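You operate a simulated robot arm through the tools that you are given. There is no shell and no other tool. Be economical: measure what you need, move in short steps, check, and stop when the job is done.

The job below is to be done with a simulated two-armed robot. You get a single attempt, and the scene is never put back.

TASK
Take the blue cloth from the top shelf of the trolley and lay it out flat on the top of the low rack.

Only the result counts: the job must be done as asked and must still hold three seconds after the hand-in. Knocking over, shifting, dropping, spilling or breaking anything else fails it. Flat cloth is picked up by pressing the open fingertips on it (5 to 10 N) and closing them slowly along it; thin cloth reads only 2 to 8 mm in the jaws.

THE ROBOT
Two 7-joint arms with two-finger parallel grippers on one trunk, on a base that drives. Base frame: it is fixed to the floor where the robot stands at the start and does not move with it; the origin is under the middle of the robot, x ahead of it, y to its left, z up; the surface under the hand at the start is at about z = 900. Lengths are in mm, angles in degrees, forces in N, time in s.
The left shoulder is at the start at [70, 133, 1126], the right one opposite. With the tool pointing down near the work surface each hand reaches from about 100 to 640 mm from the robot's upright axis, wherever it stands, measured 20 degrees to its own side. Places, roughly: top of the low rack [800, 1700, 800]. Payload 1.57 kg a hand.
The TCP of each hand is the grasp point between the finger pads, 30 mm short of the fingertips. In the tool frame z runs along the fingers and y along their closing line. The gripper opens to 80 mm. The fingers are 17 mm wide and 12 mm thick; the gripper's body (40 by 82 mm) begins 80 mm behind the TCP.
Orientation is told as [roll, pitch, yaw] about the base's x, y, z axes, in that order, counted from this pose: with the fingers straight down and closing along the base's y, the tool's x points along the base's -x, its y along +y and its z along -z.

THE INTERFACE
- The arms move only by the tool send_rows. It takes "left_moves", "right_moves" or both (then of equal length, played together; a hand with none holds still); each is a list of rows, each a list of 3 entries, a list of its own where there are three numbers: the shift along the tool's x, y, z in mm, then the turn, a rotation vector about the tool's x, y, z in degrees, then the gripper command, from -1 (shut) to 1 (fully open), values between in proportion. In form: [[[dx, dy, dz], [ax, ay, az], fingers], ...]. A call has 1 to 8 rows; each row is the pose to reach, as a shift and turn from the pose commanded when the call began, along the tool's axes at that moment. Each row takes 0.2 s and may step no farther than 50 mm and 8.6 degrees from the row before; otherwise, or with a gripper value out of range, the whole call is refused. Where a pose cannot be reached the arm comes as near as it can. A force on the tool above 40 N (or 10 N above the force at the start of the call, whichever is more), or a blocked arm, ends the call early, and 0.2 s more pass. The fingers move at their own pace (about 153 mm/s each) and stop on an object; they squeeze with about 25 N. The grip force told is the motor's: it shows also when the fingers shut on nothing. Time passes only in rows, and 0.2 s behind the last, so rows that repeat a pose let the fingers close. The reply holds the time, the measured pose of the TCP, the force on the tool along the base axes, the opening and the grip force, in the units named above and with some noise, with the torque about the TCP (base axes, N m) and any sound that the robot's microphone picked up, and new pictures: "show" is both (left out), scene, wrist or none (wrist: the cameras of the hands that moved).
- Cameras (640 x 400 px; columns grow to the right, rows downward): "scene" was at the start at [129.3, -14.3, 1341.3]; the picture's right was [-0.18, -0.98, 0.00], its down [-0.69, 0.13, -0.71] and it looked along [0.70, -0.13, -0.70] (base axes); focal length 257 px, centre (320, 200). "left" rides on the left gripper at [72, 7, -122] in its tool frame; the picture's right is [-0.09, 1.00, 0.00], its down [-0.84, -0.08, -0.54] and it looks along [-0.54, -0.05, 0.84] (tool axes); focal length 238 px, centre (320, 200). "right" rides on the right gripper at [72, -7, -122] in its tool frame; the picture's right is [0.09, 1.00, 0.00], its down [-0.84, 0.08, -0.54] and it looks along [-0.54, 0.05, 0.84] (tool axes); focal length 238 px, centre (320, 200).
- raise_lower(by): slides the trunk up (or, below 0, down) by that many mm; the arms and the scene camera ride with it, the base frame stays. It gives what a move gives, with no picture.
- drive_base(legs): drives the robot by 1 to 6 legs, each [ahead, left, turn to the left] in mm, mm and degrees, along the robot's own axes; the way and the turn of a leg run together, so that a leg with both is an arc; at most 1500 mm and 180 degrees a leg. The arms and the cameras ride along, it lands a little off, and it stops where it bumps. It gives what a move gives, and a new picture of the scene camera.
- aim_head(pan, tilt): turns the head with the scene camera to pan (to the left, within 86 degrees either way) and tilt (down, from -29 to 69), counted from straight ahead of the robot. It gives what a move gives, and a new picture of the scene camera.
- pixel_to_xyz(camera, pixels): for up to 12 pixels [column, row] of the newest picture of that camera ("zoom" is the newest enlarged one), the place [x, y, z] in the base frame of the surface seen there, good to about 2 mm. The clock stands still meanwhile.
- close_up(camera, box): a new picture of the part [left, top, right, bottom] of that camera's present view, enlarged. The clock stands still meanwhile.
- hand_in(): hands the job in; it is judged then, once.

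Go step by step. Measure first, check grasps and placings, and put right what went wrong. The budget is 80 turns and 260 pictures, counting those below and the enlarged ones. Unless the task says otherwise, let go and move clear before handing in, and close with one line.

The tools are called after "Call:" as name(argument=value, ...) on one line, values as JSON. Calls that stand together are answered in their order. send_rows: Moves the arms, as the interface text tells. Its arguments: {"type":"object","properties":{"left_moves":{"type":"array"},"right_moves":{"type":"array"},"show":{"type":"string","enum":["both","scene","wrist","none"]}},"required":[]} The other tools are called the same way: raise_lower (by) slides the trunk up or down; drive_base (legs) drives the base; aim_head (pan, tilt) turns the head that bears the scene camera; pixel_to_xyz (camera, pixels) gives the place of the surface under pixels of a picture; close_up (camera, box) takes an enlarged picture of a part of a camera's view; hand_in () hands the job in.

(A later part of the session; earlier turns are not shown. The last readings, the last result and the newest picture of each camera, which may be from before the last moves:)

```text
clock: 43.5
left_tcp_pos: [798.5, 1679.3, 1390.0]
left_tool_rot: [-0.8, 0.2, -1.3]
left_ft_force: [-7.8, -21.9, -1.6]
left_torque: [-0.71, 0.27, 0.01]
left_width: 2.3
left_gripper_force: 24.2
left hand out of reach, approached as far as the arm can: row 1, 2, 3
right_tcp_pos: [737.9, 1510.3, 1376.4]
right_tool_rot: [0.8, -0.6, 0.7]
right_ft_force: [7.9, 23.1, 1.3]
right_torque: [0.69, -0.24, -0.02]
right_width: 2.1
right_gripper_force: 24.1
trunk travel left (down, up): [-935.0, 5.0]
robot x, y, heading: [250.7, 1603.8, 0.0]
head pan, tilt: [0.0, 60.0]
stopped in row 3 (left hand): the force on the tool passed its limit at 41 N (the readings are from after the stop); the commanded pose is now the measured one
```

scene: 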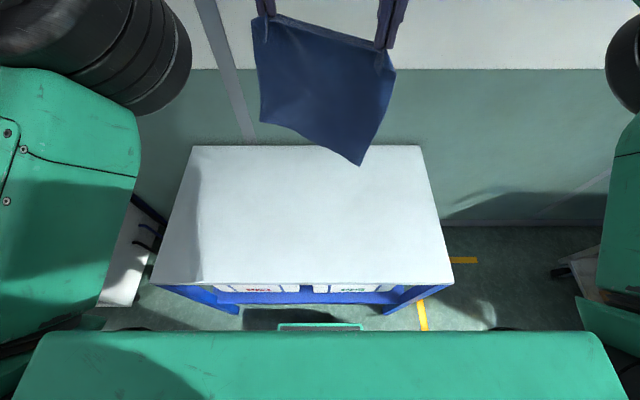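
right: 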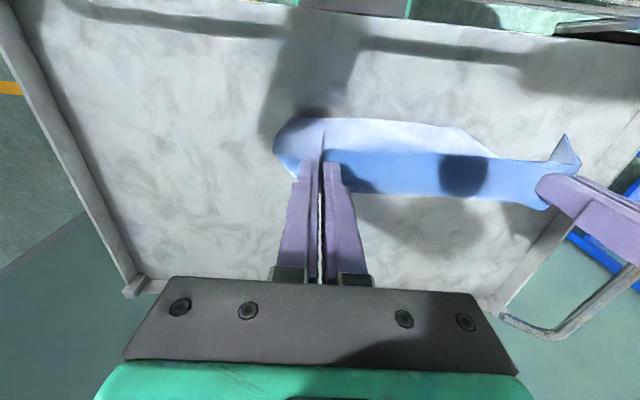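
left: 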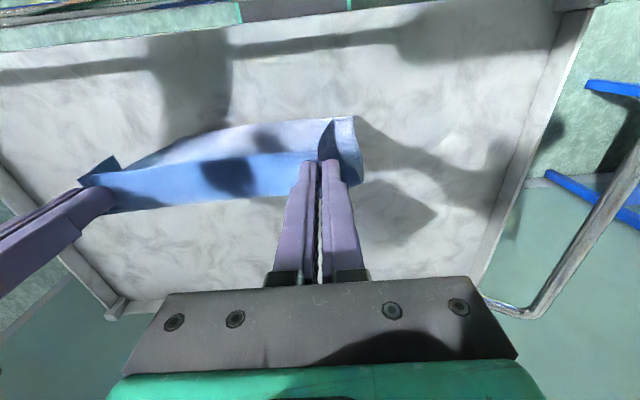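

The left arm lagged while the right came back. I bring the left hand alone back level with the right, and inward.

Call:
send_rows(left_moves=[[[10, -4, 3], [0, 0, 0], -1], [[25, -6, 6], [0, 0, 0], -1], [[42, -7, 10], [0, 0, 0], -1], [[60, -8, 13], [0, 0, 0], -1], [[60, -8, 13], [0, 0, 0], -1]], show="scene")

```text
clock: 44.8
left_tcp_pos: [740.7, 1676.6, 1377.0]
left_tool_rot: [-0.4, 0.2, -0.6]
left_ft_force: [0.5, -1.8, 0.4]
left_torque: [-0.04, 0.03, -0.03]
left_width: 2.1
left_gripper_force: 23.4
left hand out of reach, approached as far as the arm can: row 1
right_tcp_pos: [737.8, 1506.5, 1375.0]
right_tool_rot: [0.5, -0.4, 0.2]
right_ft_force: [0.0, 0.3, -0.1]
right_torque: [0.01, 0.02, -0.02]
right_width: 2.2
right_gripper_force: 23.4
trunk travel left (down, up): [-935.0, 5.0]
robot x, y, heading: [248.0, 1601.6, -0.0]
head pan, tilt: [0.0, 60.0]
```

scene: 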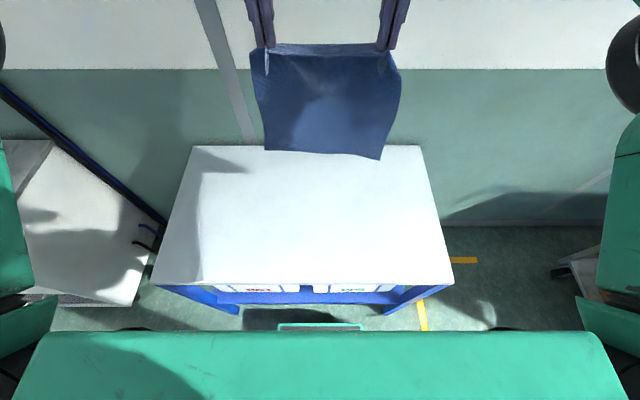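

Both hands still hold the cloth, level and free of tension. I edge the base 25 mm forward and lower the trunk 200 mm, which leaves the cloth bottom above the rack.

Call:
drive_base(legs=[[25, 0, 0]])

Call:
raise_lower(by=-200)

Call:
aim_head(pan=0, tilt=50)

```text
clock: 45.6
left_tcp_pos: [758.8, 1676.4, 1380.0]
left_tool_rot: [-0.4, -0.2, -0.8]
left_ft_force: [0.4, -0.2, 0.6]
left_torque: [0.0, -0.05, 0.03]
left_width: 2.3
left_gripper_force: 23.9
right_tcp_pos: [756.3, 1509.2, 1377.7]
right_tool_rot: [0.4, -0.7, 0.4]
right_ft_force: [-1.3, 0.0, 0.9]
right_torque: [0.01, -0.07, -0.01]
right_width: 2.3
right_gripper_force: 23.3
trunk travel left (down, up): [-935.0, 5.0]
robot x, y, heading: [272.0, 1596.2, -0.1]
head pan, tilt: [0.0, 60.0]
```

scene: 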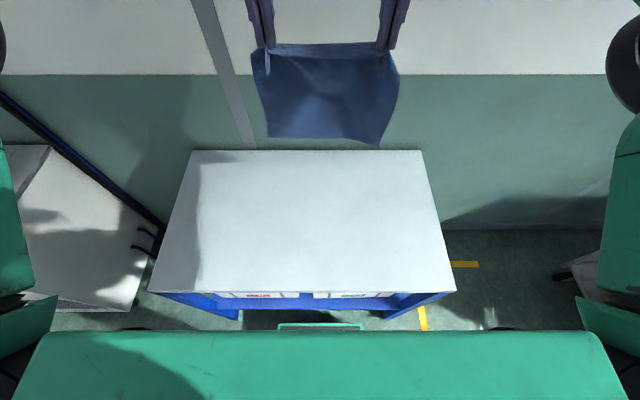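

```text
clock: 47.7
left_tcp_pos: [764.1, 1675.9, 1176.5]
left_tool_rot: [-0.5, 0.3, -0.7]
left_ft_force: [-0.3, -0.2, 0.3]
left_torque: [0.0, -0.02, -0.04]
left_width: 2.4
left_gripper_force: 23.4
right_tcp_pos: [762.1, 1507.9, 1175.7]
right_tool_rot: [0.4, -0.4, 0.3]
right_ft_force: [-0.8, 1.6, -0.4]
right_torque: [-0.01, -0.03, -0.01]
right_width: 1.8
right_gripper_force: 23.2
trunk travel left (down, up): [-735.0, 205.0]
robot x, y, heading: [276.3, 1602.3, 0.0]
head pan, tilt: [0.0, 60.0]
```

```text
clock: 48.5
left_tcp_pos: [764.7, 1677.2, 1175.7]
left_tool_rot: [-0.4, 0.2, -0.7]
left_ft_force: [1.0, 0.2, 0.5]
left_torque: [0.01, 0.02, -0.01]
left_width: 2.3
left_gripper_force: 24.2
right_tcp_pos: [763.3, 1507.7, 1176.4]
right_tool_rot: [0.4, -0.4, 0.3]
right_ft_force: [-0.2, 1.1, -0.8]
right_torque: [0.03, 0.0, -0.01]
right_width: 2.1
right_gripper_force: 23.4
trunk travel left (down, up): [-735.0, 205.0]
robot x, y, heading: [276.1, 1598.9, -0.1]
head pan, tilt: [0.0, 50.0]
```

scene: 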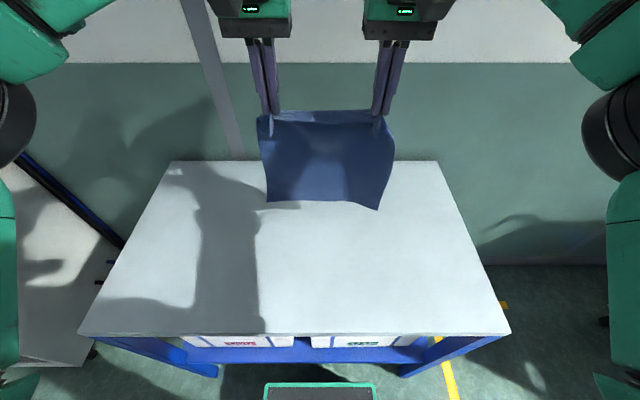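

The cloth hangs straight, and the hands are at x ≈ 764. I move down 85 mm and forward 50 mm.

Call:
send_rows(left_moves=[[[0, 0, 30], [0, 0, 0], -1], [[-10, 0, 55], [0, 0, 0], -1], [[-25, 0, 75], [0, 0, 0], -1], [[-40, 0, 85], [0, 0, 0], -1], [[-50, 0, 85], [0, 0, 0], -1], [[-50, 0, 85], [0, 0, 0], -1]], right_moves=[[[0, 0, 30], [0, 0, 0], -1], [[-10, 0, 55], [0, 0, 0], -1], [[-25, 0, 75], [0, 0, 0], -1], [[-40, 0, 85], [0, 0, 0], -1], [[-50, 0, 85], [0, 0, 0], -1], [[-50, 0, 85], [0, 0, 0], -1]], show="scene")

```text
clock: 49.9
left_tcp_pos: [815.5, 1674.2, 1091.7]
left_tool_rot: [-0.6, 0.2, -0.6]
left_ft_force: [0.3, 0.2, 0.6]
left_torque: [0.0, -0.02, 0.01]
left_width: 2.4
left_gripper_force: 24.1
right_tcp_pos: [813.0, 1509.1, 1090.4]
right_tool_rot: [0.5, -0.3, 0.3]
right_ft_force: [0.7, 0.2, 0.1]
right_torque: [-0.02, -0.01, 0.02]
right_width: 1.7
right_gripper_force: 24.2
trunk travel left (down, up): [-735.0, 205.0]
robot x, y, heading: [279.4, 1599.7, -0.1]
head pan, tilt: [0.0, 50.0]
```

scene: 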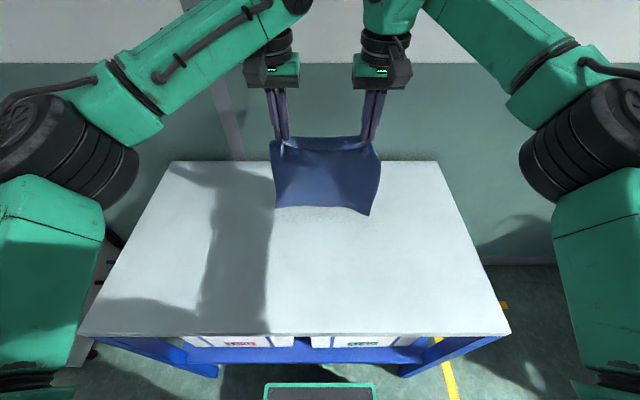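

No reach problem now. I measure the cloth's bottom and top edges.

Call:
pixel_to_xyz(camera="scene", pixels=[[280, 204], [325, 203], [368, 210], [325, 180], [325, 155], [325, 145], [325, 139], [274, 150], [377, 158], [369, 213]])

```text
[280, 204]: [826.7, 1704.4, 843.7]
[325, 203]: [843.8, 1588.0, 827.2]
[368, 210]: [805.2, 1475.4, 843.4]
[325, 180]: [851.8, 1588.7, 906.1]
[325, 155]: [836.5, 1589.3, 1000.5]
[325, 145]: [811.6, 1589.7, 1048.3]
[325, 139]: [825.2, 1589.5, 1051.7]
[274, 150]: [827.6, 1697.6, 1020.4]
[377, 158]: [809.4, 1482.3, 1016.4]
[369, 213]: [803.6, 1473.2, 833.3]
```

The bottom edge hangs at z ≈ 830, x ≈ 805–845, so about 230 mm hangs free. I'll pull back toward the robot while lowering so the bottom trails away, starting with half the arc.

Call:
send_rows(left_moves=[[[-20, 0, 8], [0, 0, 0], -1], [[-20, 0, 15], [0, 0, 0], -1], [[0, 0, 32], [0, 0, 0], -1], [[30, 0, 46], [0, 0, 0], -1], [[58, 0, 58], [0, 0, 0], -1], [[85, 0, 72], [0, 0, 0], -1], [[110, 0, 88], [0, 0, 0], -1]], right_moves=[[[-20, 0, 8], [0, 0, 0], -1], [[-20, 0, 15], [0, 0, 0], -1], [[0, 0, 32], [0, 0, 0], -1], [[30, 0, 46], [0, 0, 0], -1], [[58, 0, 58], [0, 0, 0], -1], [[85, 0, 72], [0, 0, 0], -1], [[110, 0, 88], [0, 0, 0], -1]], show="both")

```text
clock: 51.5
left_tcp_pos: [702.4, 1675.0, 1002.8]
left_tool_rot: [-0.5, 0.1, -0.6]
left_ft_force: [0.3, -0.2, -0.2]
left_torque: [0.0, -0.02, -0.01]
left_width: 2.4
left_gripper_force: 23.2
right_tcp_pos: [701.2, 1509.0, 1001.9]
right_tool_rot: [0.5, -0.5, 0.2]
right_ft_force: [-0.8, 0.0, -0.1]
right_torque: [0.04, 0.01, 0.0]
right_width: 2.0
right_gripper_force: 23.2
trunk travel left (down, up): [-735.0, 205.0]
robot x, y, heading: [273.8, 1598.8, -0.0]
head pan, tilt: [0.0, 50.0]
```

scene: 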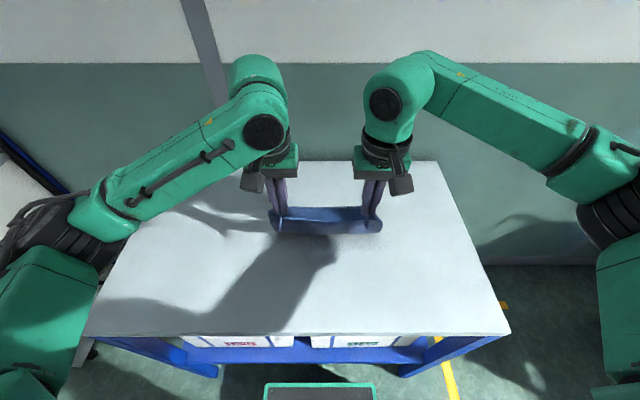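
right: 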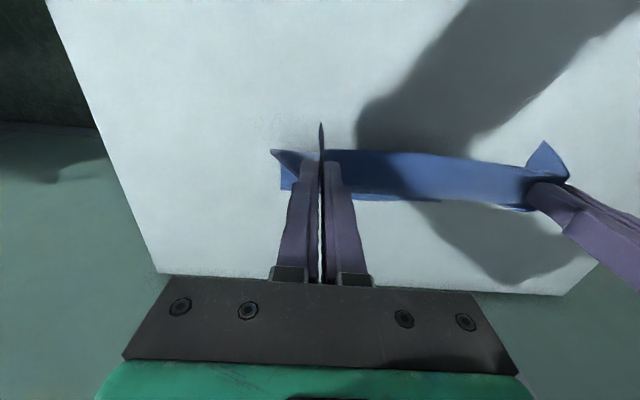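
left: 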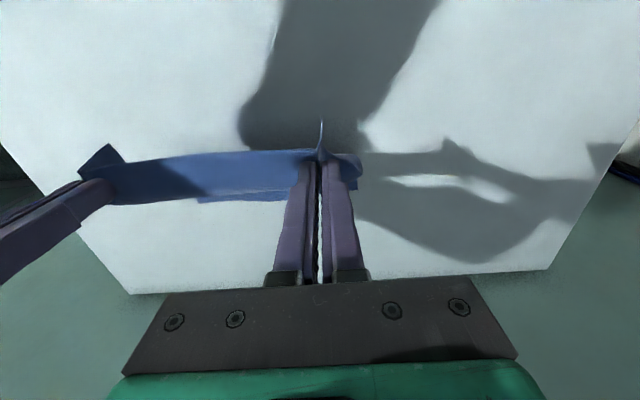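

The sheet trails away from the hands as intended. I continue the arc down to about 12 mm above the rack.

Call:
send_rows(left_moves=[[[22, 0, 15], [0, 0, 0], -1], [[42, 0, 32], [0, 0, 0], -1], [[64, 0, 62], [0, 0, 0], -1], [[82, 0, 92], [0, 0, 0], -1], [[95, 0, 120], [0, 0, 0], -1], [[102, 0, 145], [0, 0, 0], -1], [[107, 0, 158], [0, 0, 0], -1], [[108, 0, 160], [0, 0, 0], -1]], right_moves=[[[22, 0, 15], [0, 0, 0], -1], [[42, 0, 32], [0, 0, 0], -1], [[64, 0, 62], [0, 0, 0], -1], [[82, 0, 92], [0, 0, 0], -1], [[95, 0, 120], [0, 0, 0], -1], [[102, 0, 145], [0, 0, 0], -1], [[107, 0, 158], [0, 0, 0], -1], [[108, 0, 160], [0, 0, 0], -1]], show="both")

```text
clock: 53.2
left_tcp_pos: [594.7, 1674.6, 843.2]
left_tool_rot: [-0.5, 0.2, -0.6]
left_ft_force: [0.8, 0.1, -0.4]
left_torque: [0.0, -0.03, -0.02]
left_width: 2.0
left_gripper_force: 24.1
right_tcp_pos: [597.9, 1508.6, 839.8]
right_tool_rot: [0.4, -0.3, 0.3]
right_ft_force: [0.5, -0.9, 0.4]
right_torque: [0.04, 0.0, 0.0]
right_width: 2.0
right_gripper_force: 23.6
trunk travel left (down, up): [-735.0, 205.0]
robot x, y, heading: [279.6, 1606.7, 0.1]
head pan, tilt: [0.0, 50.0]
```

scene: 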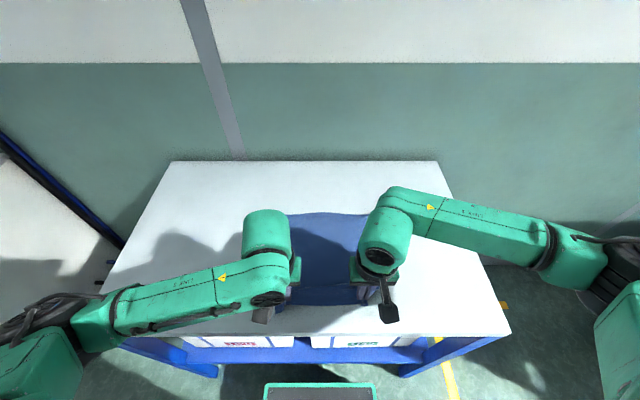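
right: 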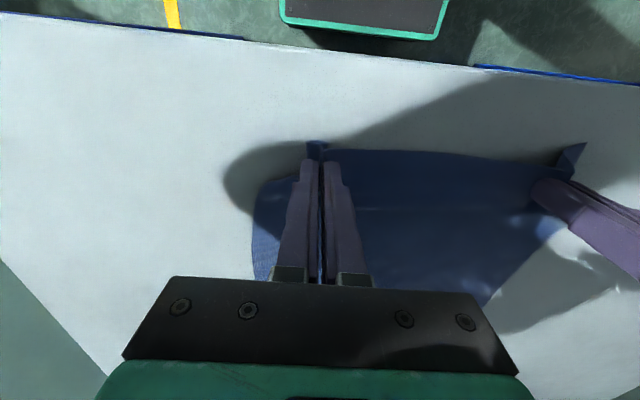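
left: 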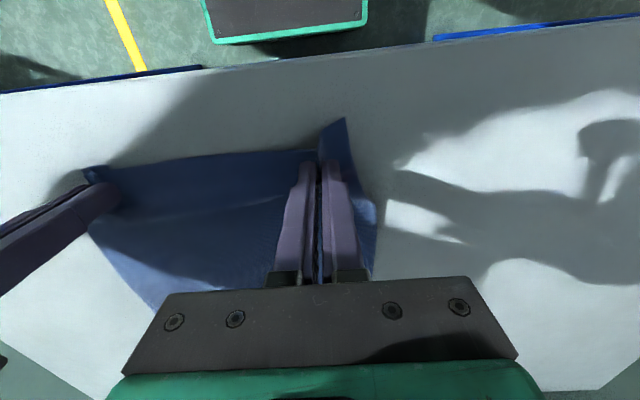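

The cloth now lies out ahead of the hands and trails flat. I lower to the surface while pulling back 15 mm to take out slack.

Call:
send_rows(left_moves=[[[5, 0, 3], [0, 0, 0], -1], [[10, 0, 7], [0, 0, 0], -1], [[15, 0, 10.5], [0, 0, 0], -1], [[15, 0, 10.5], [0, 0, 0], -1]], right_moves=[[[5, 0, 2], [0, 0, 0], -1], [[10, 0, 5], [0, 0, 0], -1], [[15, 0, 8], [0, 0, 0], -1], [[15, 0, 8], [0, 0, 0], -1]], show="both")

Call:
pixel_to_xyz(camera="scene", pixels=[[330, 218], [330, 235], [330, 260], [330, 285], [330, 300], [295, 218], [362, 218], [340, 303]])

```text
clock: 54.2
left_tcp_pos: [579.5, 1675.6, 835.2]
left_tool_rot: [-0.5, 0.2, -0.7]
left_ft_force: [0.4, 0.6, -0.3]
left_torque: [-0.02, 0.01, 0.04]
left_width: 2.2
left_gripper_force: 24.0
right_tcp_pos: [581.8, 1509.9, 834.0]
right_tool_rot: [0.5, -0.6, 0.3]
right_ft_force: [1.7, 0.4, 10.7]
right_torque: [-0.01, -0.08, -0.01]
right_width: 1.8
right_gripper_force: 23.3
trunk travel left (down, up): [-735.0, 205.0]
robot x, y, heading: [272.5, 1604.6, 0.1]
head pan, tilt: [0.0, 50.0]
```

scene: 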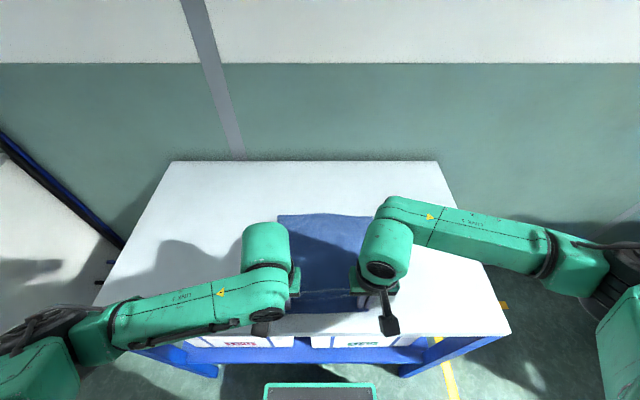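
right: 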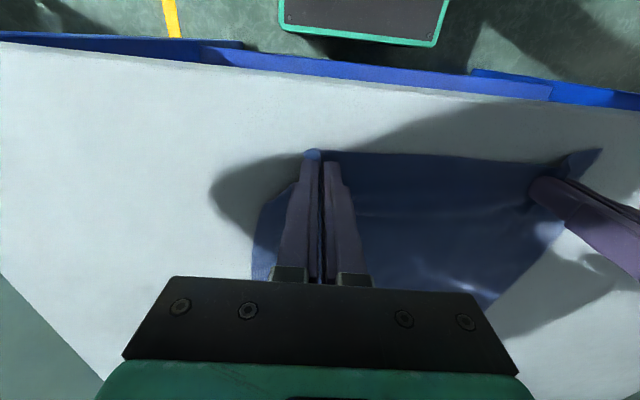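
left: 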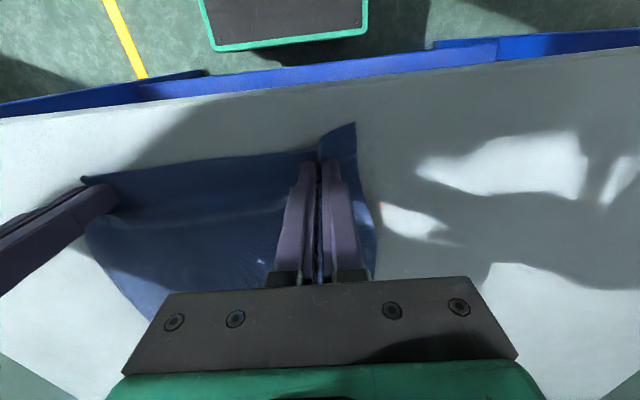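

```text
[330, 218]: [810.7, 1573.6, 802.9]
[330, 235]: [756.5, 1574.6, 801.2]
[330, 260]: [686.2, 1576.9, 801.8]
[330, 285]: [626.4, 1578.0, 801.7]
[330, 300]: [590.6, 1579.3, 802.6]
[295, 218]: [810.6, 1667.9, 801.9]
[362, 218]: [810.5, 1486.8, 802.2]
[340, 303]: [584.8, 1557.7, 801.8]
```

The cloth is flat at z ≈ 802 from x ≈ 565 to 815. I press lightly and open the fingers slowly to spread the pinched folds, then lift straight up.

Call:
send_rows(left_moves=[[[0, 0, 1.2], [0, 0, 0], -1], [[0, 0, 1.2], [0, 0, 0], -0.85], [[0, 0, 1.2], [0, 0, 0], -0.7], [[0, 0, 1.2], [0, 0, 0], -0.55], [[0, 0, 1], [0, 0, 0], -0.45], [[0, 0, -4], [0, 0, 0], -0.45], [[0, 0, -15], [0, 0, 0], -0.45], [[0, 0, -40], [0, 0, 0], -0.45]], right_moves=[[[0, 0, -0.3], [0, 0, 0], -1], [[0, 0, -0.3], [0, 0, 0], -0.85], [[0, 0, -0.3], [0, 0, 0], -0.7], [[0, 0, -0.3], [0, 0, 0], -0.55], [[0, 0, -0.3], [0, 0, 0], -0.45], [[0, 0, -4], [0, 0, 0], -0.45], [[0, 0, -15], [0, 0, 0], -0.45], [[0, 0, -40], [0, 0, 0], -0.45]], show="both")

```text
clock: 56.0
left_tcp_pos: [578.5, 1676.2, 875.4]
left_tool_rot: [-0.4, 0.1, -0.6]
left_ft_force: [-0.1, -0.9, 0.1]
left_torque: [-0.04, -0.01, 0.03]
left_width: 22.1
left_gripper_force: 0.1
right_tcp_pos: [582.3, 1510.1, 874.2]
right_tool_rot: [0.4, -0.3, 0.3]
right_ft_force: [0.1, -0.3, -0.3]
right_torque: [0.0, 0.0, 0.0]
right_width: 22.0
right_gripper_force: 0.0
trunk travel left (down, up): [-735.0, 205.0]
robot x, y, heading: [275.7, 1602.5, 0.1]
head pan, tilt: [0.0, 50.0]
```

scene: 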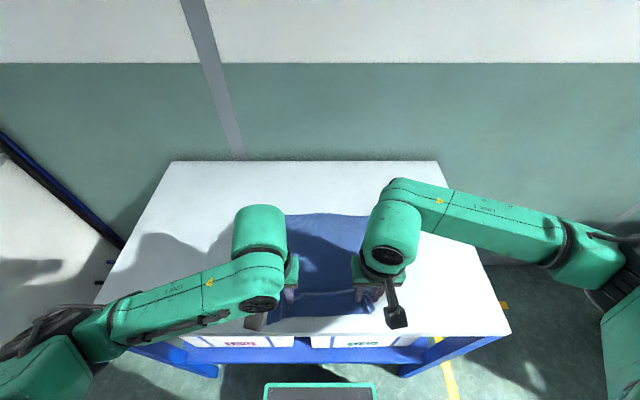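
right: 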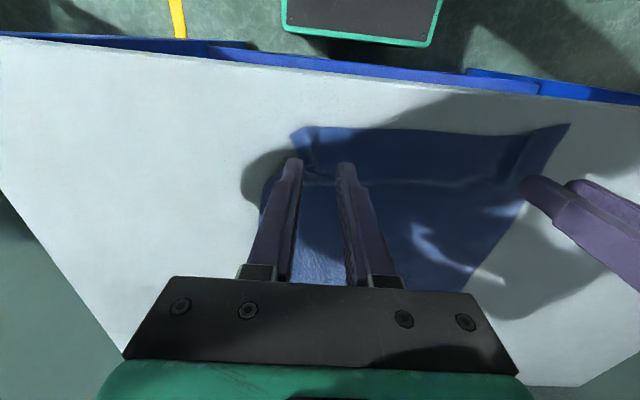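
left: 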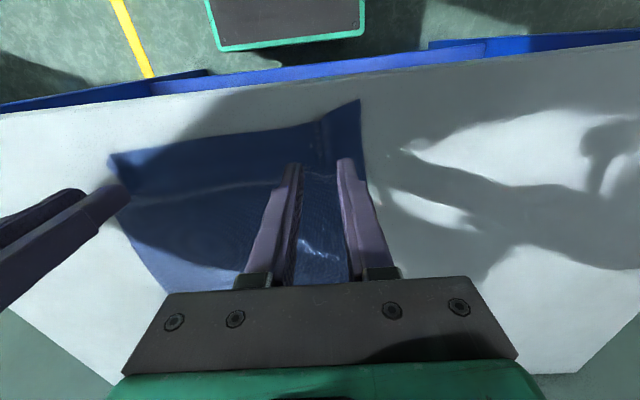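

Released cleanly, though the near-right corner looks slightly tucked or curled. I lift the hands up and apart for a clear view.

Call:
send_rows(left_moves=[[[0, 0, -40], [0, 0, 0], -0.4], [[0, 20, -80], [0, 0, 0], -0.4], [[0, 60, -100], [0, 0, 0], -0.4], [[0, 105, -110], [0, 0, 0], -0.4], [[0, 150, -110], [0, 0, 0], -0.4]], right_moves=[[[0, 0, -40], [0, 0, 0], -0.4], [[0, -20, -80], [0, 0, 0], -0.4], [[0, -60, -100], [0, 0, 0], -0.4], [[0, -105, -110], [0, 0, 0], -0.4], [[0, -150, -110], [0, 0, 0], -0.4]], show="none")

Call:
close_up(camera="scene", box=[240, 190, 432, 320])

```text
clock: 57.2
left_tcp_pos: [617.2, 1790.8, 986.6]
left_tool_rot: [-0.5, 0.1, -0.7]
left_ft_force: [-0.1, -0.8, 0.7]
left_torque: [-0.01, -0.01, 0.01]
left_width: 24.0
left_gripper_force: 0.1
left hand out of reach, approached as far as the arm can: row 1, 2, 3, 4, 5
right_tcp_pos: [581.6, 1359.5, 983.9]
right_tool_rot: [0.5, -0.4, 0.4]
right_ft_force: [0.3, 0.6, 0.2]
right_torque: [0.04, 0.03, 0.0]
right_width: 23.6
right_gripper_force: 0.1
trunk travel left (down, up): [-735.0, 205.0]
robot x, y, heading: [275.1, 1604.3, 0.1]
head pan, tilt: [0.0, 50.0]
```

```text
3.08 times, centred on (336, 255) of scene
```

zoom: 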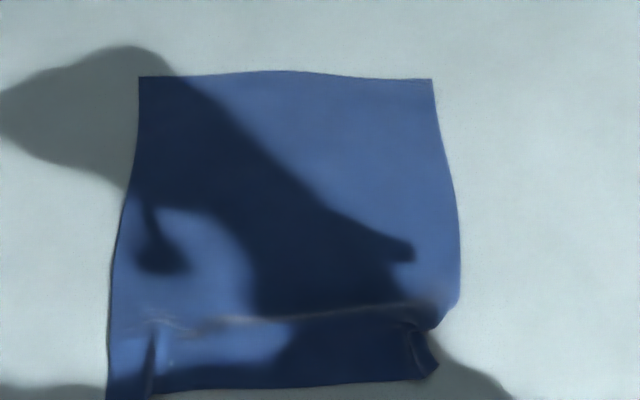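

Mostly flat; the near-right corner (zoom 440,330–437,370) has a small tuck and the near-left has a slight ridge. I zoom in on both and measure.

Call:
close_up(camera="scene", box=[346, 276, 394, 320])

Call:
pixel_to_xyz(camera="zoom", pixels=[[200, 100], [340, 130], [310, 190], [300, 220], [250, 200], [260, 280], [290, 320], [200, 340], [310, 300], [100, 200], [330, 230]])

Call:
close_up(camera="scene", box=[262, 276, 310, 326])

Call:
close_up(camera="right", box=[320, 0, 640, 200])

```text
9.09 times, centred on (370, 298) of scene
```

zoom: 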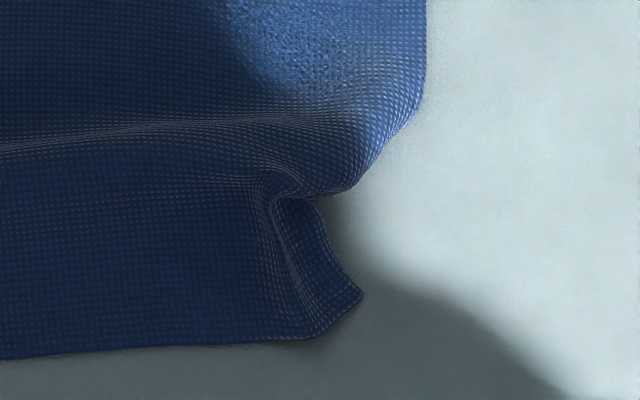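

```text
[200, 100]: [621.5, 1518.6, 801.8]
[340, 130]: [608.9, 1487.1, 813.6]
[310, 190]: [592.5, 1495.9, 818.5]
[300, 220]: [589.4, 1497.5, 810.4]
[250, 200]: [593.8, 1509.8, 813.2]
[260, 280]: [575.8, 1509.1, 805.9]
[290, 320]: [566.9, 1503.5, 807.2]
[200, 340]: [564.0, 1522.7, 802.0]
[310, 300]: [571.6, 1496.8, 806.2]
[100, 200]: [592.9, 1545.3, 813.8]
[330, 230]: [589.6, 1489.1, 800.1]
```

```text
8.00 times, centred on (286, 301) of scene
```

zoom: 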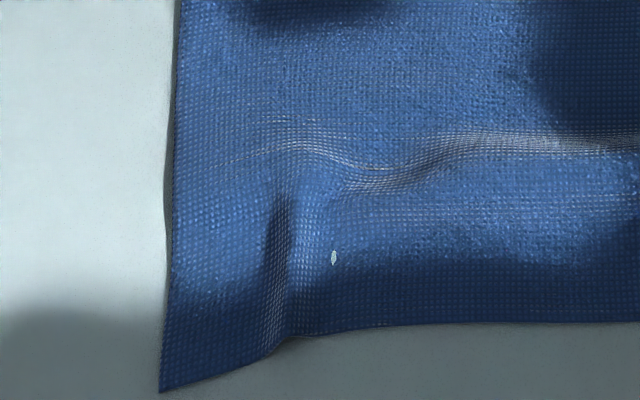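

```text
2.00 times, centred on (480, 100) of right
```

zoom: 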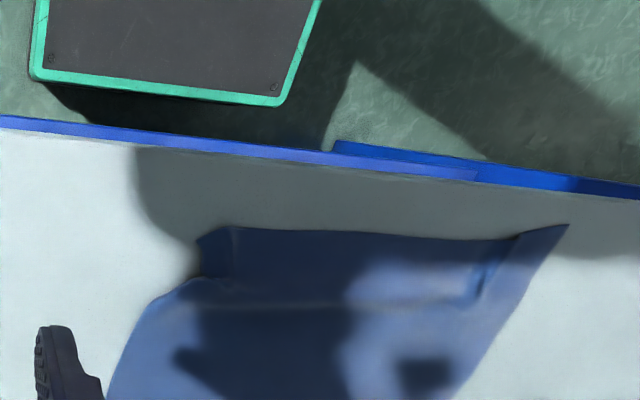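

Near edge still has a ridge across x ≈ 595 (13 mm high) and the right corner is bunched. I'll smooth it by pressing closed fingertips near the two corners and dragging outward and toward me; first I bring both hands over those spots.

Call:
send_rows(left_moves=[[[10, -30, 0], [0, 0, 0], -1], [[20, -60, 10], [0, 0, 0], -1], [[30, -85, 40], [0, 0, 0], -1], [[40, -105, 80], [0, 0, 0], -1], [[42, -107, 120], [0, 0, 0], -1], [[42, -107, 130], [0, 0, 0], -1]], right_moves=[[[2, 40, 0], [0, 0, 0], -1], [[4, 80, 10], [0, 0, 0], -1], [[6, 115, 40], [0, 0, 0], -1], [[7, 140, 80], [0, 0, 0], -1], [[7, 143, 115], [0, 0, 0], -1], [[7, 143, 128], [0, 0, 0], -1]], show="wrist")

```text
clock: 58.6
left_tcp_pos: [567.3, 1682.0, 858.7]
left_tool_rot: [-0.6, 0.2, -0.7]
left_ft_force: [0.8, -0.5, 0.2]
left_torque: [-0.01, 0.02, -0.03]
left_width: 0.0
left_gripper_force: 21.6
left hand out of reach, approached as far as the arm can: row 1, 2, 3, 4
right_tcp_pos: [575.4, 1502.7, 856.3]
right_tool_rot: [0.4, -0.4, 0.4]
right_ft_force: [0.1, -0.3, -0.6]
right_torque: [0.02, 0.03, -0.01]
right_width: 0.1
right_gripper_force: 21.3
trunk travel left (down, up): [-735.0, 205.0]
robot x, y, heading: [272.2, 1603.2, 0.1]
head pan, tilt: [0.0, 50.0]
```

right: 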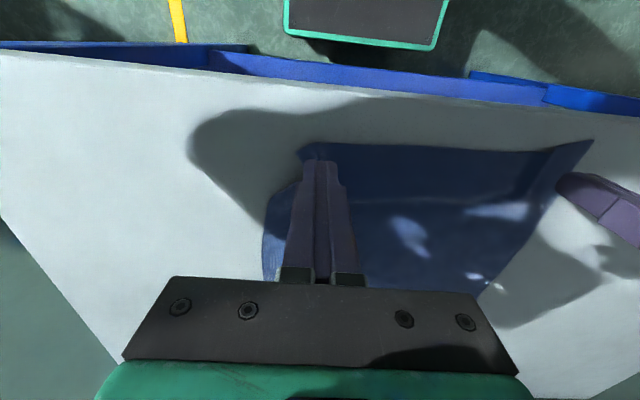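
left: 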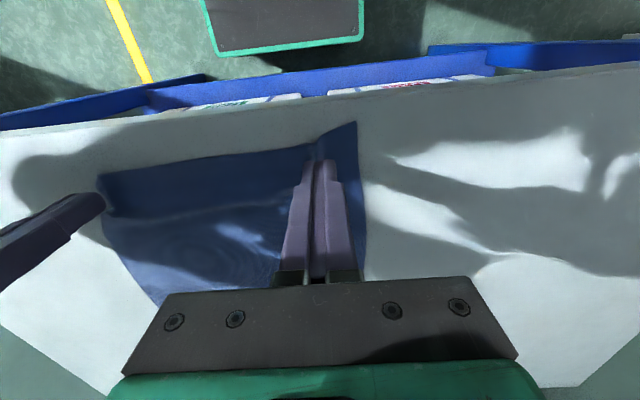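

Both fingertips hover over the corner areas. I lower to contact.

Call:
send_rows(left_moves=[[[-5, 0, 12], [0, 0, 0], -1], [[-5, 0, 22], [0, 0, 0], -1], [[-5, 0, 26.5], [0, 0, 0], -1], [[-5, 0, 26.5], [0, 0, 0], -1]], right_moves=[[[0, 0, 12], [0, 0, 0], -1], [[0, 0, 20], [0, 0, 0], -1], [[0, 0, 24], [0, 0, 0], -1], [[0, 0, 24], [0, 0, 0], -1]], show="none")

```text
clock: 59.6
left_tcp_pos: [573.2, 1683.0, 832.5]
left_tool_rot: [-0.5, 0.2, -0.7]
left_ft_force: [-0.4, 0.3, -0.1]
left_torque: [-0.02, 0.0, -0.01]
left_width: 0.0
left_gripper_force: 21.9
right_tcp_pos: [574.8, 1503.9, 832.2]
right_tool_rot: [0.4, -0.4, 0.2]
right_ft_force: [0.9, -2.1, 8.5]
right_torque: [-0.13, -0.04, 0.03]
right_width: 0.1
right_gripper_force: 21.1
trunk travel left (down, up): [-735.0, 205.0]
robot x, y, heading: [277.2, 1603.2, 0.2]
head pan, tilt: [0.0, 50.0]
```

Right is at 8.5 N and left is just above contact. I press the left 1.3 mm and drag both outward and toward me.

Call:
send_rows(left_moves=[[[0, 0, 1.3], [0, 0, 0], -1], [[0, 2, 1.3], [0, 0, 0], -1], [[3, 4, 1.3], [0, 0, 0], -1], [[6, 6, 1.3], [0, 0, 0], -1], [[10, 7, 1.3], [0, 0, 0], -1], [[14, 8, 1.3], [0, 0, 0], -1], [[14, 8, 1.3], [0, 0, 0], -1], [[14, 8, -15], [0, 0, 0], -1]], right_moves=[[[0, 0, 0], [0, 0, 0], -1], [[0, -5, 0], [0, 0, 0], -1], [[3, -10, 0], [0, 0, 0], -1], [[6, -14, 0], [0, 0, 0], -1], [[10, -18, 0], [0, 0, 0], -1], [[14, -20, 0], [0, 0, 0], -1], [[14, -20, 0], [0, 0, 0], -1], [[14, -20, -15], [0, 0, 0], -1]], show="wrist")

```text
clock: 61.5
left_tcp_pos: [559.7, 1691.8, 843.5]
left_tool_rot: [-0.4, 0.4, -0.7]
left_ft_force: [-0.3, -0.1, -0.6]
left_torque: [-0.04, -0.04, 0.02]
left_width: 0.1
left_gripper_force: 21.5
right_tcp_pos: [562.0, 1481.2, 844.1]
right_tool_rot: [0.2, -0.3, 0.3]
right_ft_force: [0.9, -0.8, 0.4]
right_torque: [-0.02, 0.01, 0.03]
right_width: 0.0
right_gripper_force: 21.5
trunk travel left (down, up): [-735.0, 205.0]
robot x, y, heading: [272.1, 1599.9, -0.2]
head pan, tilt: [0.0, 50.0]
```

right: 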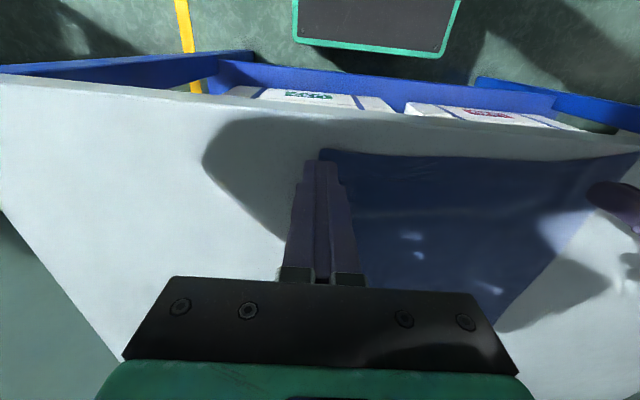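
left: 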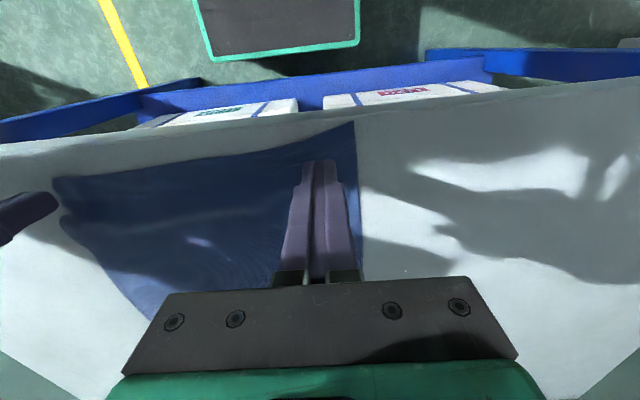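

The left fold has vanished and the right is improved. I lift and open the view again.

Call:
send_rows(left_moves=[[[0, 0, -40], [0, 0, 0], -1], [[0, 0, -80], [0, 0, 0], -1], [[0, 30, -90], [0, 0, 0], -1], [[0, 60, -90], [0, 0, 0], -1], [[0, 90, -90], [0, 0, 0], -1]], right_moves=[[[0, 0, -40], [0, 0, 0], -1], [[0, 0, -80], [0, 0, 0], -1], [[0, -45, -110], [0, 0, 0], -1], [[0, -85, -110], [0, 0, 0], -1], [[0, -125, -110], [0, 0, 0], -1]], show="none")

Call:
close_up(camera="scene", box=[240, 190, 432, 320])

Call:
close_up(camera="scene", box=[346, 276, 394, 320])

```text
refused: row 3 steps farther than a row can; nothing moved
```

```text
3.08 times, centred on (336, 255) of scene
```

zoom: 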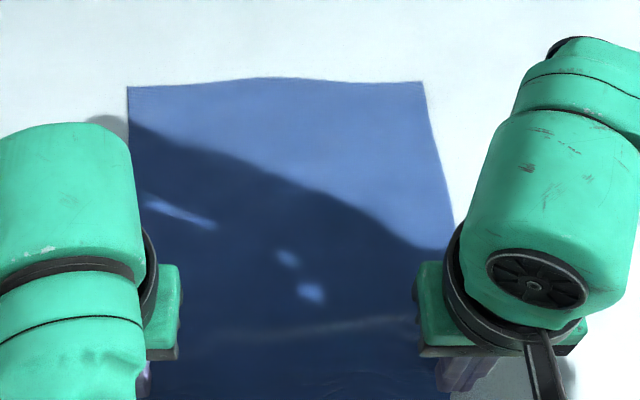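

```text
9.09 times, centred on (370, 298) of scene
```

zoom: 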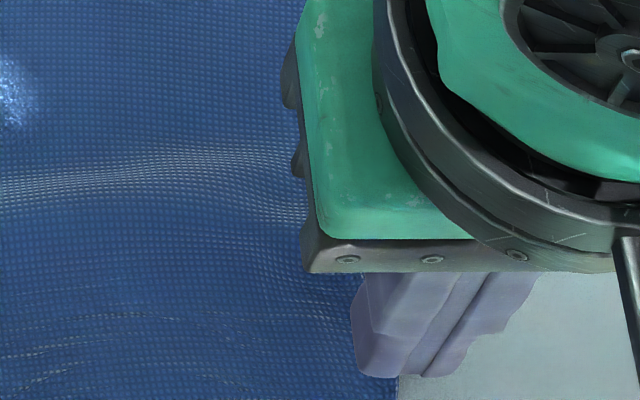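

The lift was refused for an oversized step, so I redo it with smaller steps.

Call:
send_rows(left_moves=[[[0, 0, -40], [0, 0, 0], -1], [[0, 0, -80], [0, 0, 0], -1], [[0, 30, -90], [0, 0, 0], -1], [[0, 60, -90], [0, 0, 0], -1], [[0, 90, -90], [0, 0, 0], -1]], right_moves=[[[0, 0, -40], [0, 0, 0], -1], [[0, -10, -80], [0, 0, 0], -1], [[0, -45, -100], [0, 0, 0], -1], [[0, -85, -110], [0, 0, 0], -1], [[0, -125, -110], [0, 0, 0], -1]], show="none")

Call:
close_up(camera="scene", box=[240, 200, 432, 330])

Call:
pixel_to_xyz(camera="scene", pixels=[[325, 298], [325, 294], [350, 294], [360, 292], [368, 300], [300, 298], [280, 305], [372, 310], [340, 318], [272, 322], [368, 288], [340, 290]])

```text
clock: 62.6
left_tcp_pos: [625.1, 1762.8, 915.1]
left_tool_rot: [-0.1, 0.3, -1.1]
left_ft_force: [-0.2, 0.2, -0.6]
left_torque: [0.0, -0.02, 0.0]
left_width: 0.0
left_gripper_force: 21.4
left hand out of reach, approached as far as the arm can: row 1, 2, 3, 4, 5
right_tcp_pos: [562.2, 1356.3, 955.5]
right_tool_rot: [0.5, -0.4, 0.4]
right_ft_force: [-1.1, 0.8, 0.3]
right_torque: [-0.01, 0.03, -0.01]
right_width: 0.2
right_gripper_force: 20.5
trunk travel left (down, up): [-735.0, 205.0]
robot x, y, heading: [273.4, 1601.7, -0.2]
head pan, tilt: [0.0, 50.0]
```

```text
3.08 times, centred on (336, 265) of scene
```

zoom: 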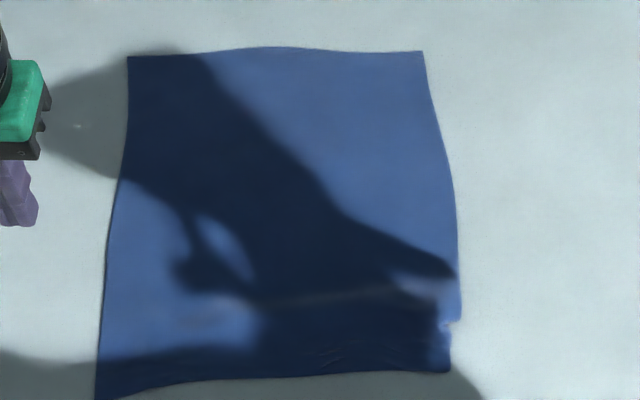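

```text
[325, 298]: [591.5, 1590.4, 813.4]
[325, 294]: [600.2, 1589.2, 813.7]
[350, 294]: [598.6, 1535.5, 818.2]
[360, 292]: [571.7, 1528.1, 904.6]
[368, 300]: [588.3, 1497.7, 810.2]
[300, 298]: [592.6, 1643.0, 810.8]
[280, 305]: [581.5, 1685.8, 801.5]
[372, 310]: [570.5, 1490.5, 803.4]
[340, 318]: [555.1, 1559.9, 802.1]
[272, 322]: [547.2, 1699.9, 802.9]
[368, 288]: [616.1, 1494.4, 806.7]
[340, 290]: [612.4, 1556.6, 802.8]
```

Far better: corners are out, but a 12–17 mm ridge remains at x ≈ 597 between y 1500 and 1640, because the whole cloth slid. I'll anchor the far part with the left hand and pull the near edge with the right.

Call:
send_rows(left_moves=[[[-23, -25, 0], [0, 0, 0], -1], [[-46, -49, 0], [0, 0, 0], -1], [[-69, -74, 5], [0, 0, 0], -1], [[-92, -98, 20], [0, 0, 0], -1], [[-115, -118, 40], [0, 0, 0], -1], [[-115, -123, 60], [0, 0, 0], -1]], right_moves=[[[0, 35, 0], [0, 0, 0], -1], [[-2, 70, 0], [0, 0, 0], -1], [[-4, 105, 20], [0, 0, 0], -1], [[-4, 140, 45], [0, 0, 0], -1], [[-4, 170, 75], [0, 0, 0], -1], [[-4, 174, 105], [0, 0, 0], -1]], show="both")

```text
clock: 64.0
left_tcp_pos: [737.4, 1634.8, 856.2]
left_tool_rot: [-0.4, 0.2, -0.7]
left_ft_force: [-0.7, -0.9, -0.6]
left_torque: [-0.01, -0.05, 0.0]
left_width: 0.2
left_gripper_force: 21.0
right_tcp_pos: [566.0, 1530.3, 849.4]
right_tool_rot: [0.4, -0.5, 0.3]
right_ft_force: [0.6, -0.8, -0.2]
right_torque: [-0.01, 0.0, 0.0]
right_width: 0.4
right_gripper_force: 21.1
trunk travel left (down, up): [-735.0, 205.0]
robot x, y, heading: [272.8, 1602.0, 0.0]
head pan, tilt: [0.0, 50.0]
```

scene: 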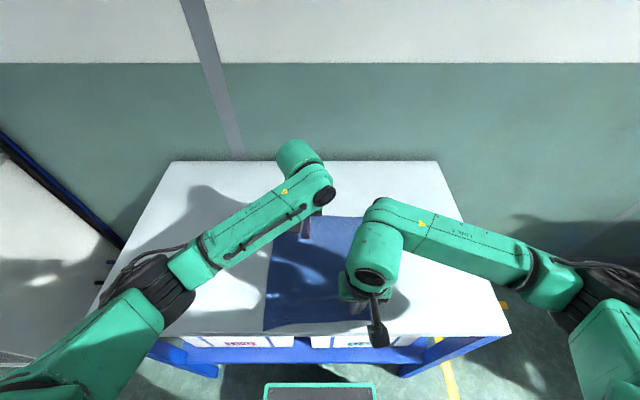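
right: 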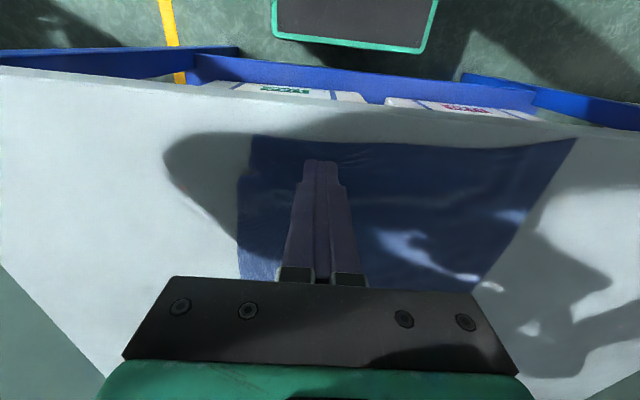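
left: 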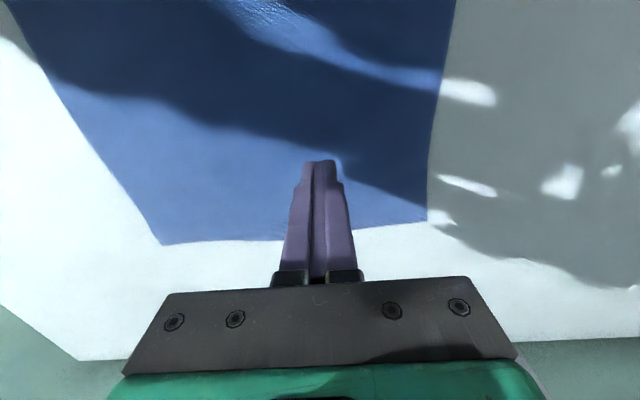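

Positions are good. I lower both to contact.

Call:
send_rows(left_moves=[[[0, 0, 12], [0, 0, 0], -1], [[0, 0, 21], [0, 0, 0], -1], [[0, 0, 25], [0, 0, 0], -1], [[0, 0, 25], [0, 0, 0], -1]], right_moves=[[[0, 0, 8], [0, 0, 0], -1], [[0, 0, 14], [0, 0, 0], -1], [[0, 0, 17.5], [0, 0, 0], -1], [[0, 0, 17.5], [0, 0, 0], -1]], show="none")

```text
clock: 65.0
left_tcp_pos: [737.5, 1635.2, 830.8]
left_tool_rot: [-0.5, 0.1, -0.7]
left_ft_force: [-0.5, 0.0, 5.3]
left_torque: [0.04, 0.03, -0.02]
left_width: 0.1
left_gripper_force: 21.1
right_tcp_pos: [565.6, 1531.4, 832.1]
right_tool_rot: [0.4, -0.4, 0.3]
right_ft_force: [-0.3, 0.1, -0.2]
right_torque: [-0.03, 0.0, -0.01]
right_width: 0.0
right_gripper_force: 20.9
trunk travel left (down, up): [-735.0, 205.0]
robot x, y, heading: [275.2, 1602.9, 0.1]
head pan, tilt: [0.0, 50.0]
```

Left anchors at 5 N. I press the right and pull it 12 mm toward me while the left pulls 6 mm away.

Call:
send_rows(left_moves=[[[0, 0, 0.3], [0, 0, 0], -1], [[0, 0, 0.3], [0, 0, 0], -1], [[0, 0, 0.3], [0, 0, 0], -1], [[-2, 0, 0.3], [0, 0, 0], -1], [[-4, 0, 0.3], [0, 0, 0], -1], [[-6, 0, 0.3], [0, 0, 0], -1], [[-6, 0, 0.3], [0, 0, 0], -1]], right_moves=[[[0, 0, 1.3], [0, 0, 0], -1], [[3, 0, 1.4], [0, 0, 0], -1], [[6, -1, 1.4], [0, 0, 0], -1], [[9, -2, 1.4], [0, 0, 0], -1], [[12, -2, 1.4], [0, 0, 0], -1], [[12, -2, 1.4], [0, 0, 0], -1], [[12, -2, 1.4], [0, 0, 0], -1]], show="scene")

Call:
close_up(camera="scene", box=[240, 220, 400, 340])

```text
clock: 66.7
left_tcp_pos: [739.6, 1634.9, 831.9]
left_tool_rot: [-0.5, 0.0, -0.7]
left_ft_force: [-2.0, -0.1, 12.4]
left_torque: [0.02, 0.09, 0.0]
left_width: 0.0
left_gripper_force: 21.1
right_tcp_pos: [551.3, 1528.8, 833.0]
right_tool_rot: [0.4, -0.5, 0.3]
right_ft_force: [-0.3, 0.9, -0.6]
right_torque: [-0.03, -0.01, -0.01]
right_width: 0.0
right_gripper_force: 21.7
trunk travel left (down, up): [-735.0, 205.0]
robot x, y, heading: [272.8, 1603.4, 0.1]
head pan, tilt: [0.0, 50.0]
```

scene: 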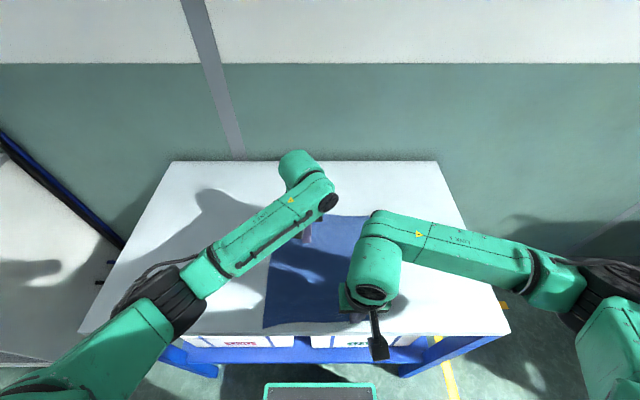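

```text
3.33 times, centred on (320, 280) of scene
```

zoom: 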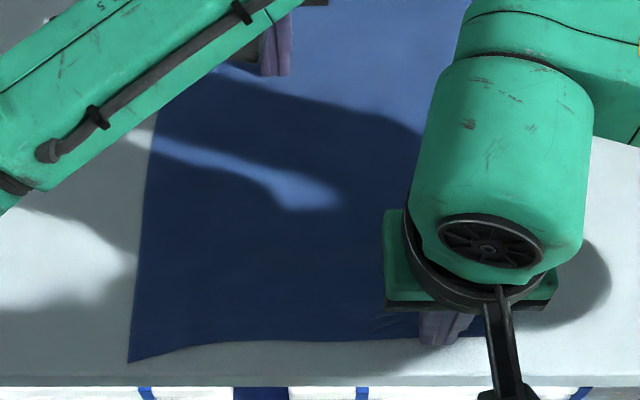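

The ridge appears gone. I lift both hands straight up and clear to check.

Call:
send_rows(left_moves=[[[0, 0, -20], [0, 0, 0], -1], [[0, 10, -60], [0, 0, 0], -1], [[0, 50, -75], [0, 0, 0], -1], [[0, 90, -80], [0, 0, 0], -1], [[0, 130, -80], [0, 0, 0], -1], [[0, 165, -80], [0, 0, 0], -1]], right_moves=[[[0, 0, -20], [0, 0, 0], -1], [[0, -5, -60], [0, 0, 0], -1], [[0, -45, -80], [0, 0, 0], -1], [[0, -90, -90], [0, 0, 0], -1], [[0, -135, -90], [0, 0, 0], -1], [[0, -175, -90], [0, 0, 0], -1]], show="none")

Call:
close_up(camera="scene", box=[240, 200, 432, 330])

Call:
pixel_to_xyz(camera="scene", pixels=[[325, 298], [325, 294], [350, 294], [350, 300], [368, 300], [300, 298], [280, 305], [372, 310], [340, 318], [272, 322], [368, 288], [340, 290]])

```text
clock: 68.0
left_tcp_pos: [743.3, 1801.9, 907.2]
left_tool_rot: [-0.5, 0.1, -0.8]
left_ft_force: [-1.4, 0.3, -0.2]
left_torque: [-0.04, -0.01, -0.01]
left_width: 0.1
left_gripper_force: 21.7
right_tcp_pos: [552.7, 1351.3, 920.2]
right_tool_rot: [0.5, -0.5, 0.4]
right_ft_force: [-0.5, -0.2, 0.2]
right_torque: [0.03, -0.01, 0.0]
right_width: 0.0
right_gripper_force: 21.8
trunk travel left (down, up): [-735.0, 205.0]
robot x, y, heading: [272.6, 1603.4, -0.1]
head pan, tilt: [0.0, 50.0]
```

```text
3.08 times, centred on (336, 265) of scene
```

zoom: 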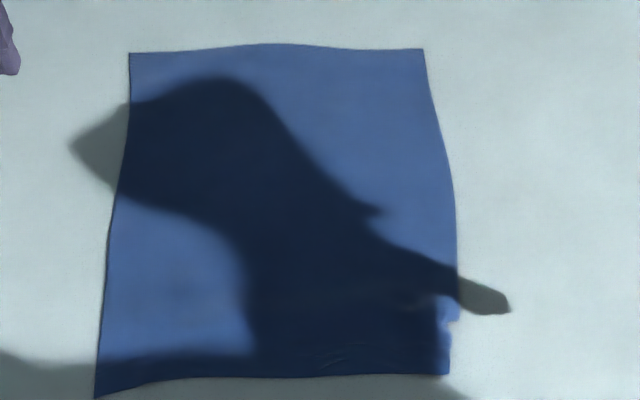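

```text
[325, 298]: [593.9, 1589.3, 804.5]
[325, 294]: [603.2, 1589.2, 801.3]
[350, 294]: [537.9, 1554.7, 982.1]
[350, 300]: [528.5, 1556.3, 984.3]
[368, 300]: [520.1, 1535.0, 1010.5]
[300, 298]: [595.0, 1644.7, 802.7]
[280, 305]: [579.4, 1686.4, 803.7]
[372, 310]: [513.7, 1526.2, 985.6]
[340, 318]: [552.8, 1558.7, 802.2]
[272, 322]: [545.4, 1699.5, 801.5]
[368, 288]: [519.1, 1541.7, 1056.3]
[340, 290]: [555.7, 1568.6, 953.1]
```

Ridge is down to about 1–3 mm on the left half. I check the right corner in detail with zoom.

Call:
close_up(camera="scene", box=[336, 276, 394, 325])

Call:
pixel_to_xyz(camera="zoom", pixels=[[100, 150], [150, 180], [200, 200], [250, 200], [300, 200], [350, 180], [380, 240], [370, 330], [300, 300], [200, 300], [380, 130], [390, 215]])

```text
8.16 times, centred on (365, 300) of scene
```

zoom: 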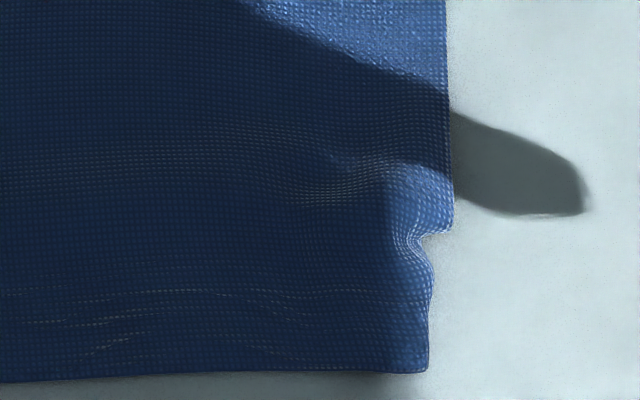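

```text
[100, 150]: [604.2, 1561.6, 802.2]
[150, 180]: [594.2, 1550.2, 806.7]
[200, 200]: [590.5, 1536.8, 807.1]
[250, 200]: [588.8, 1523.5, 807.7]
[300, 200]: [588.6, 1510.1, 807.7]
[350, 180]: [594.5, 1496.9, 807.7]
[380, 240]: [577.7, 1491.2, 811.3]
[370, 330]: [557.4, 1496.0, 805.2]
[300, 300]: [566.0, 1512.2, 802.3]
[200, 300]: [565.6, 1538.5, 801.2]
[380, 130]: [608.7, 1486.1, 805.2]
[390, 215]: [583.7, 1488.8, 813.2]
```

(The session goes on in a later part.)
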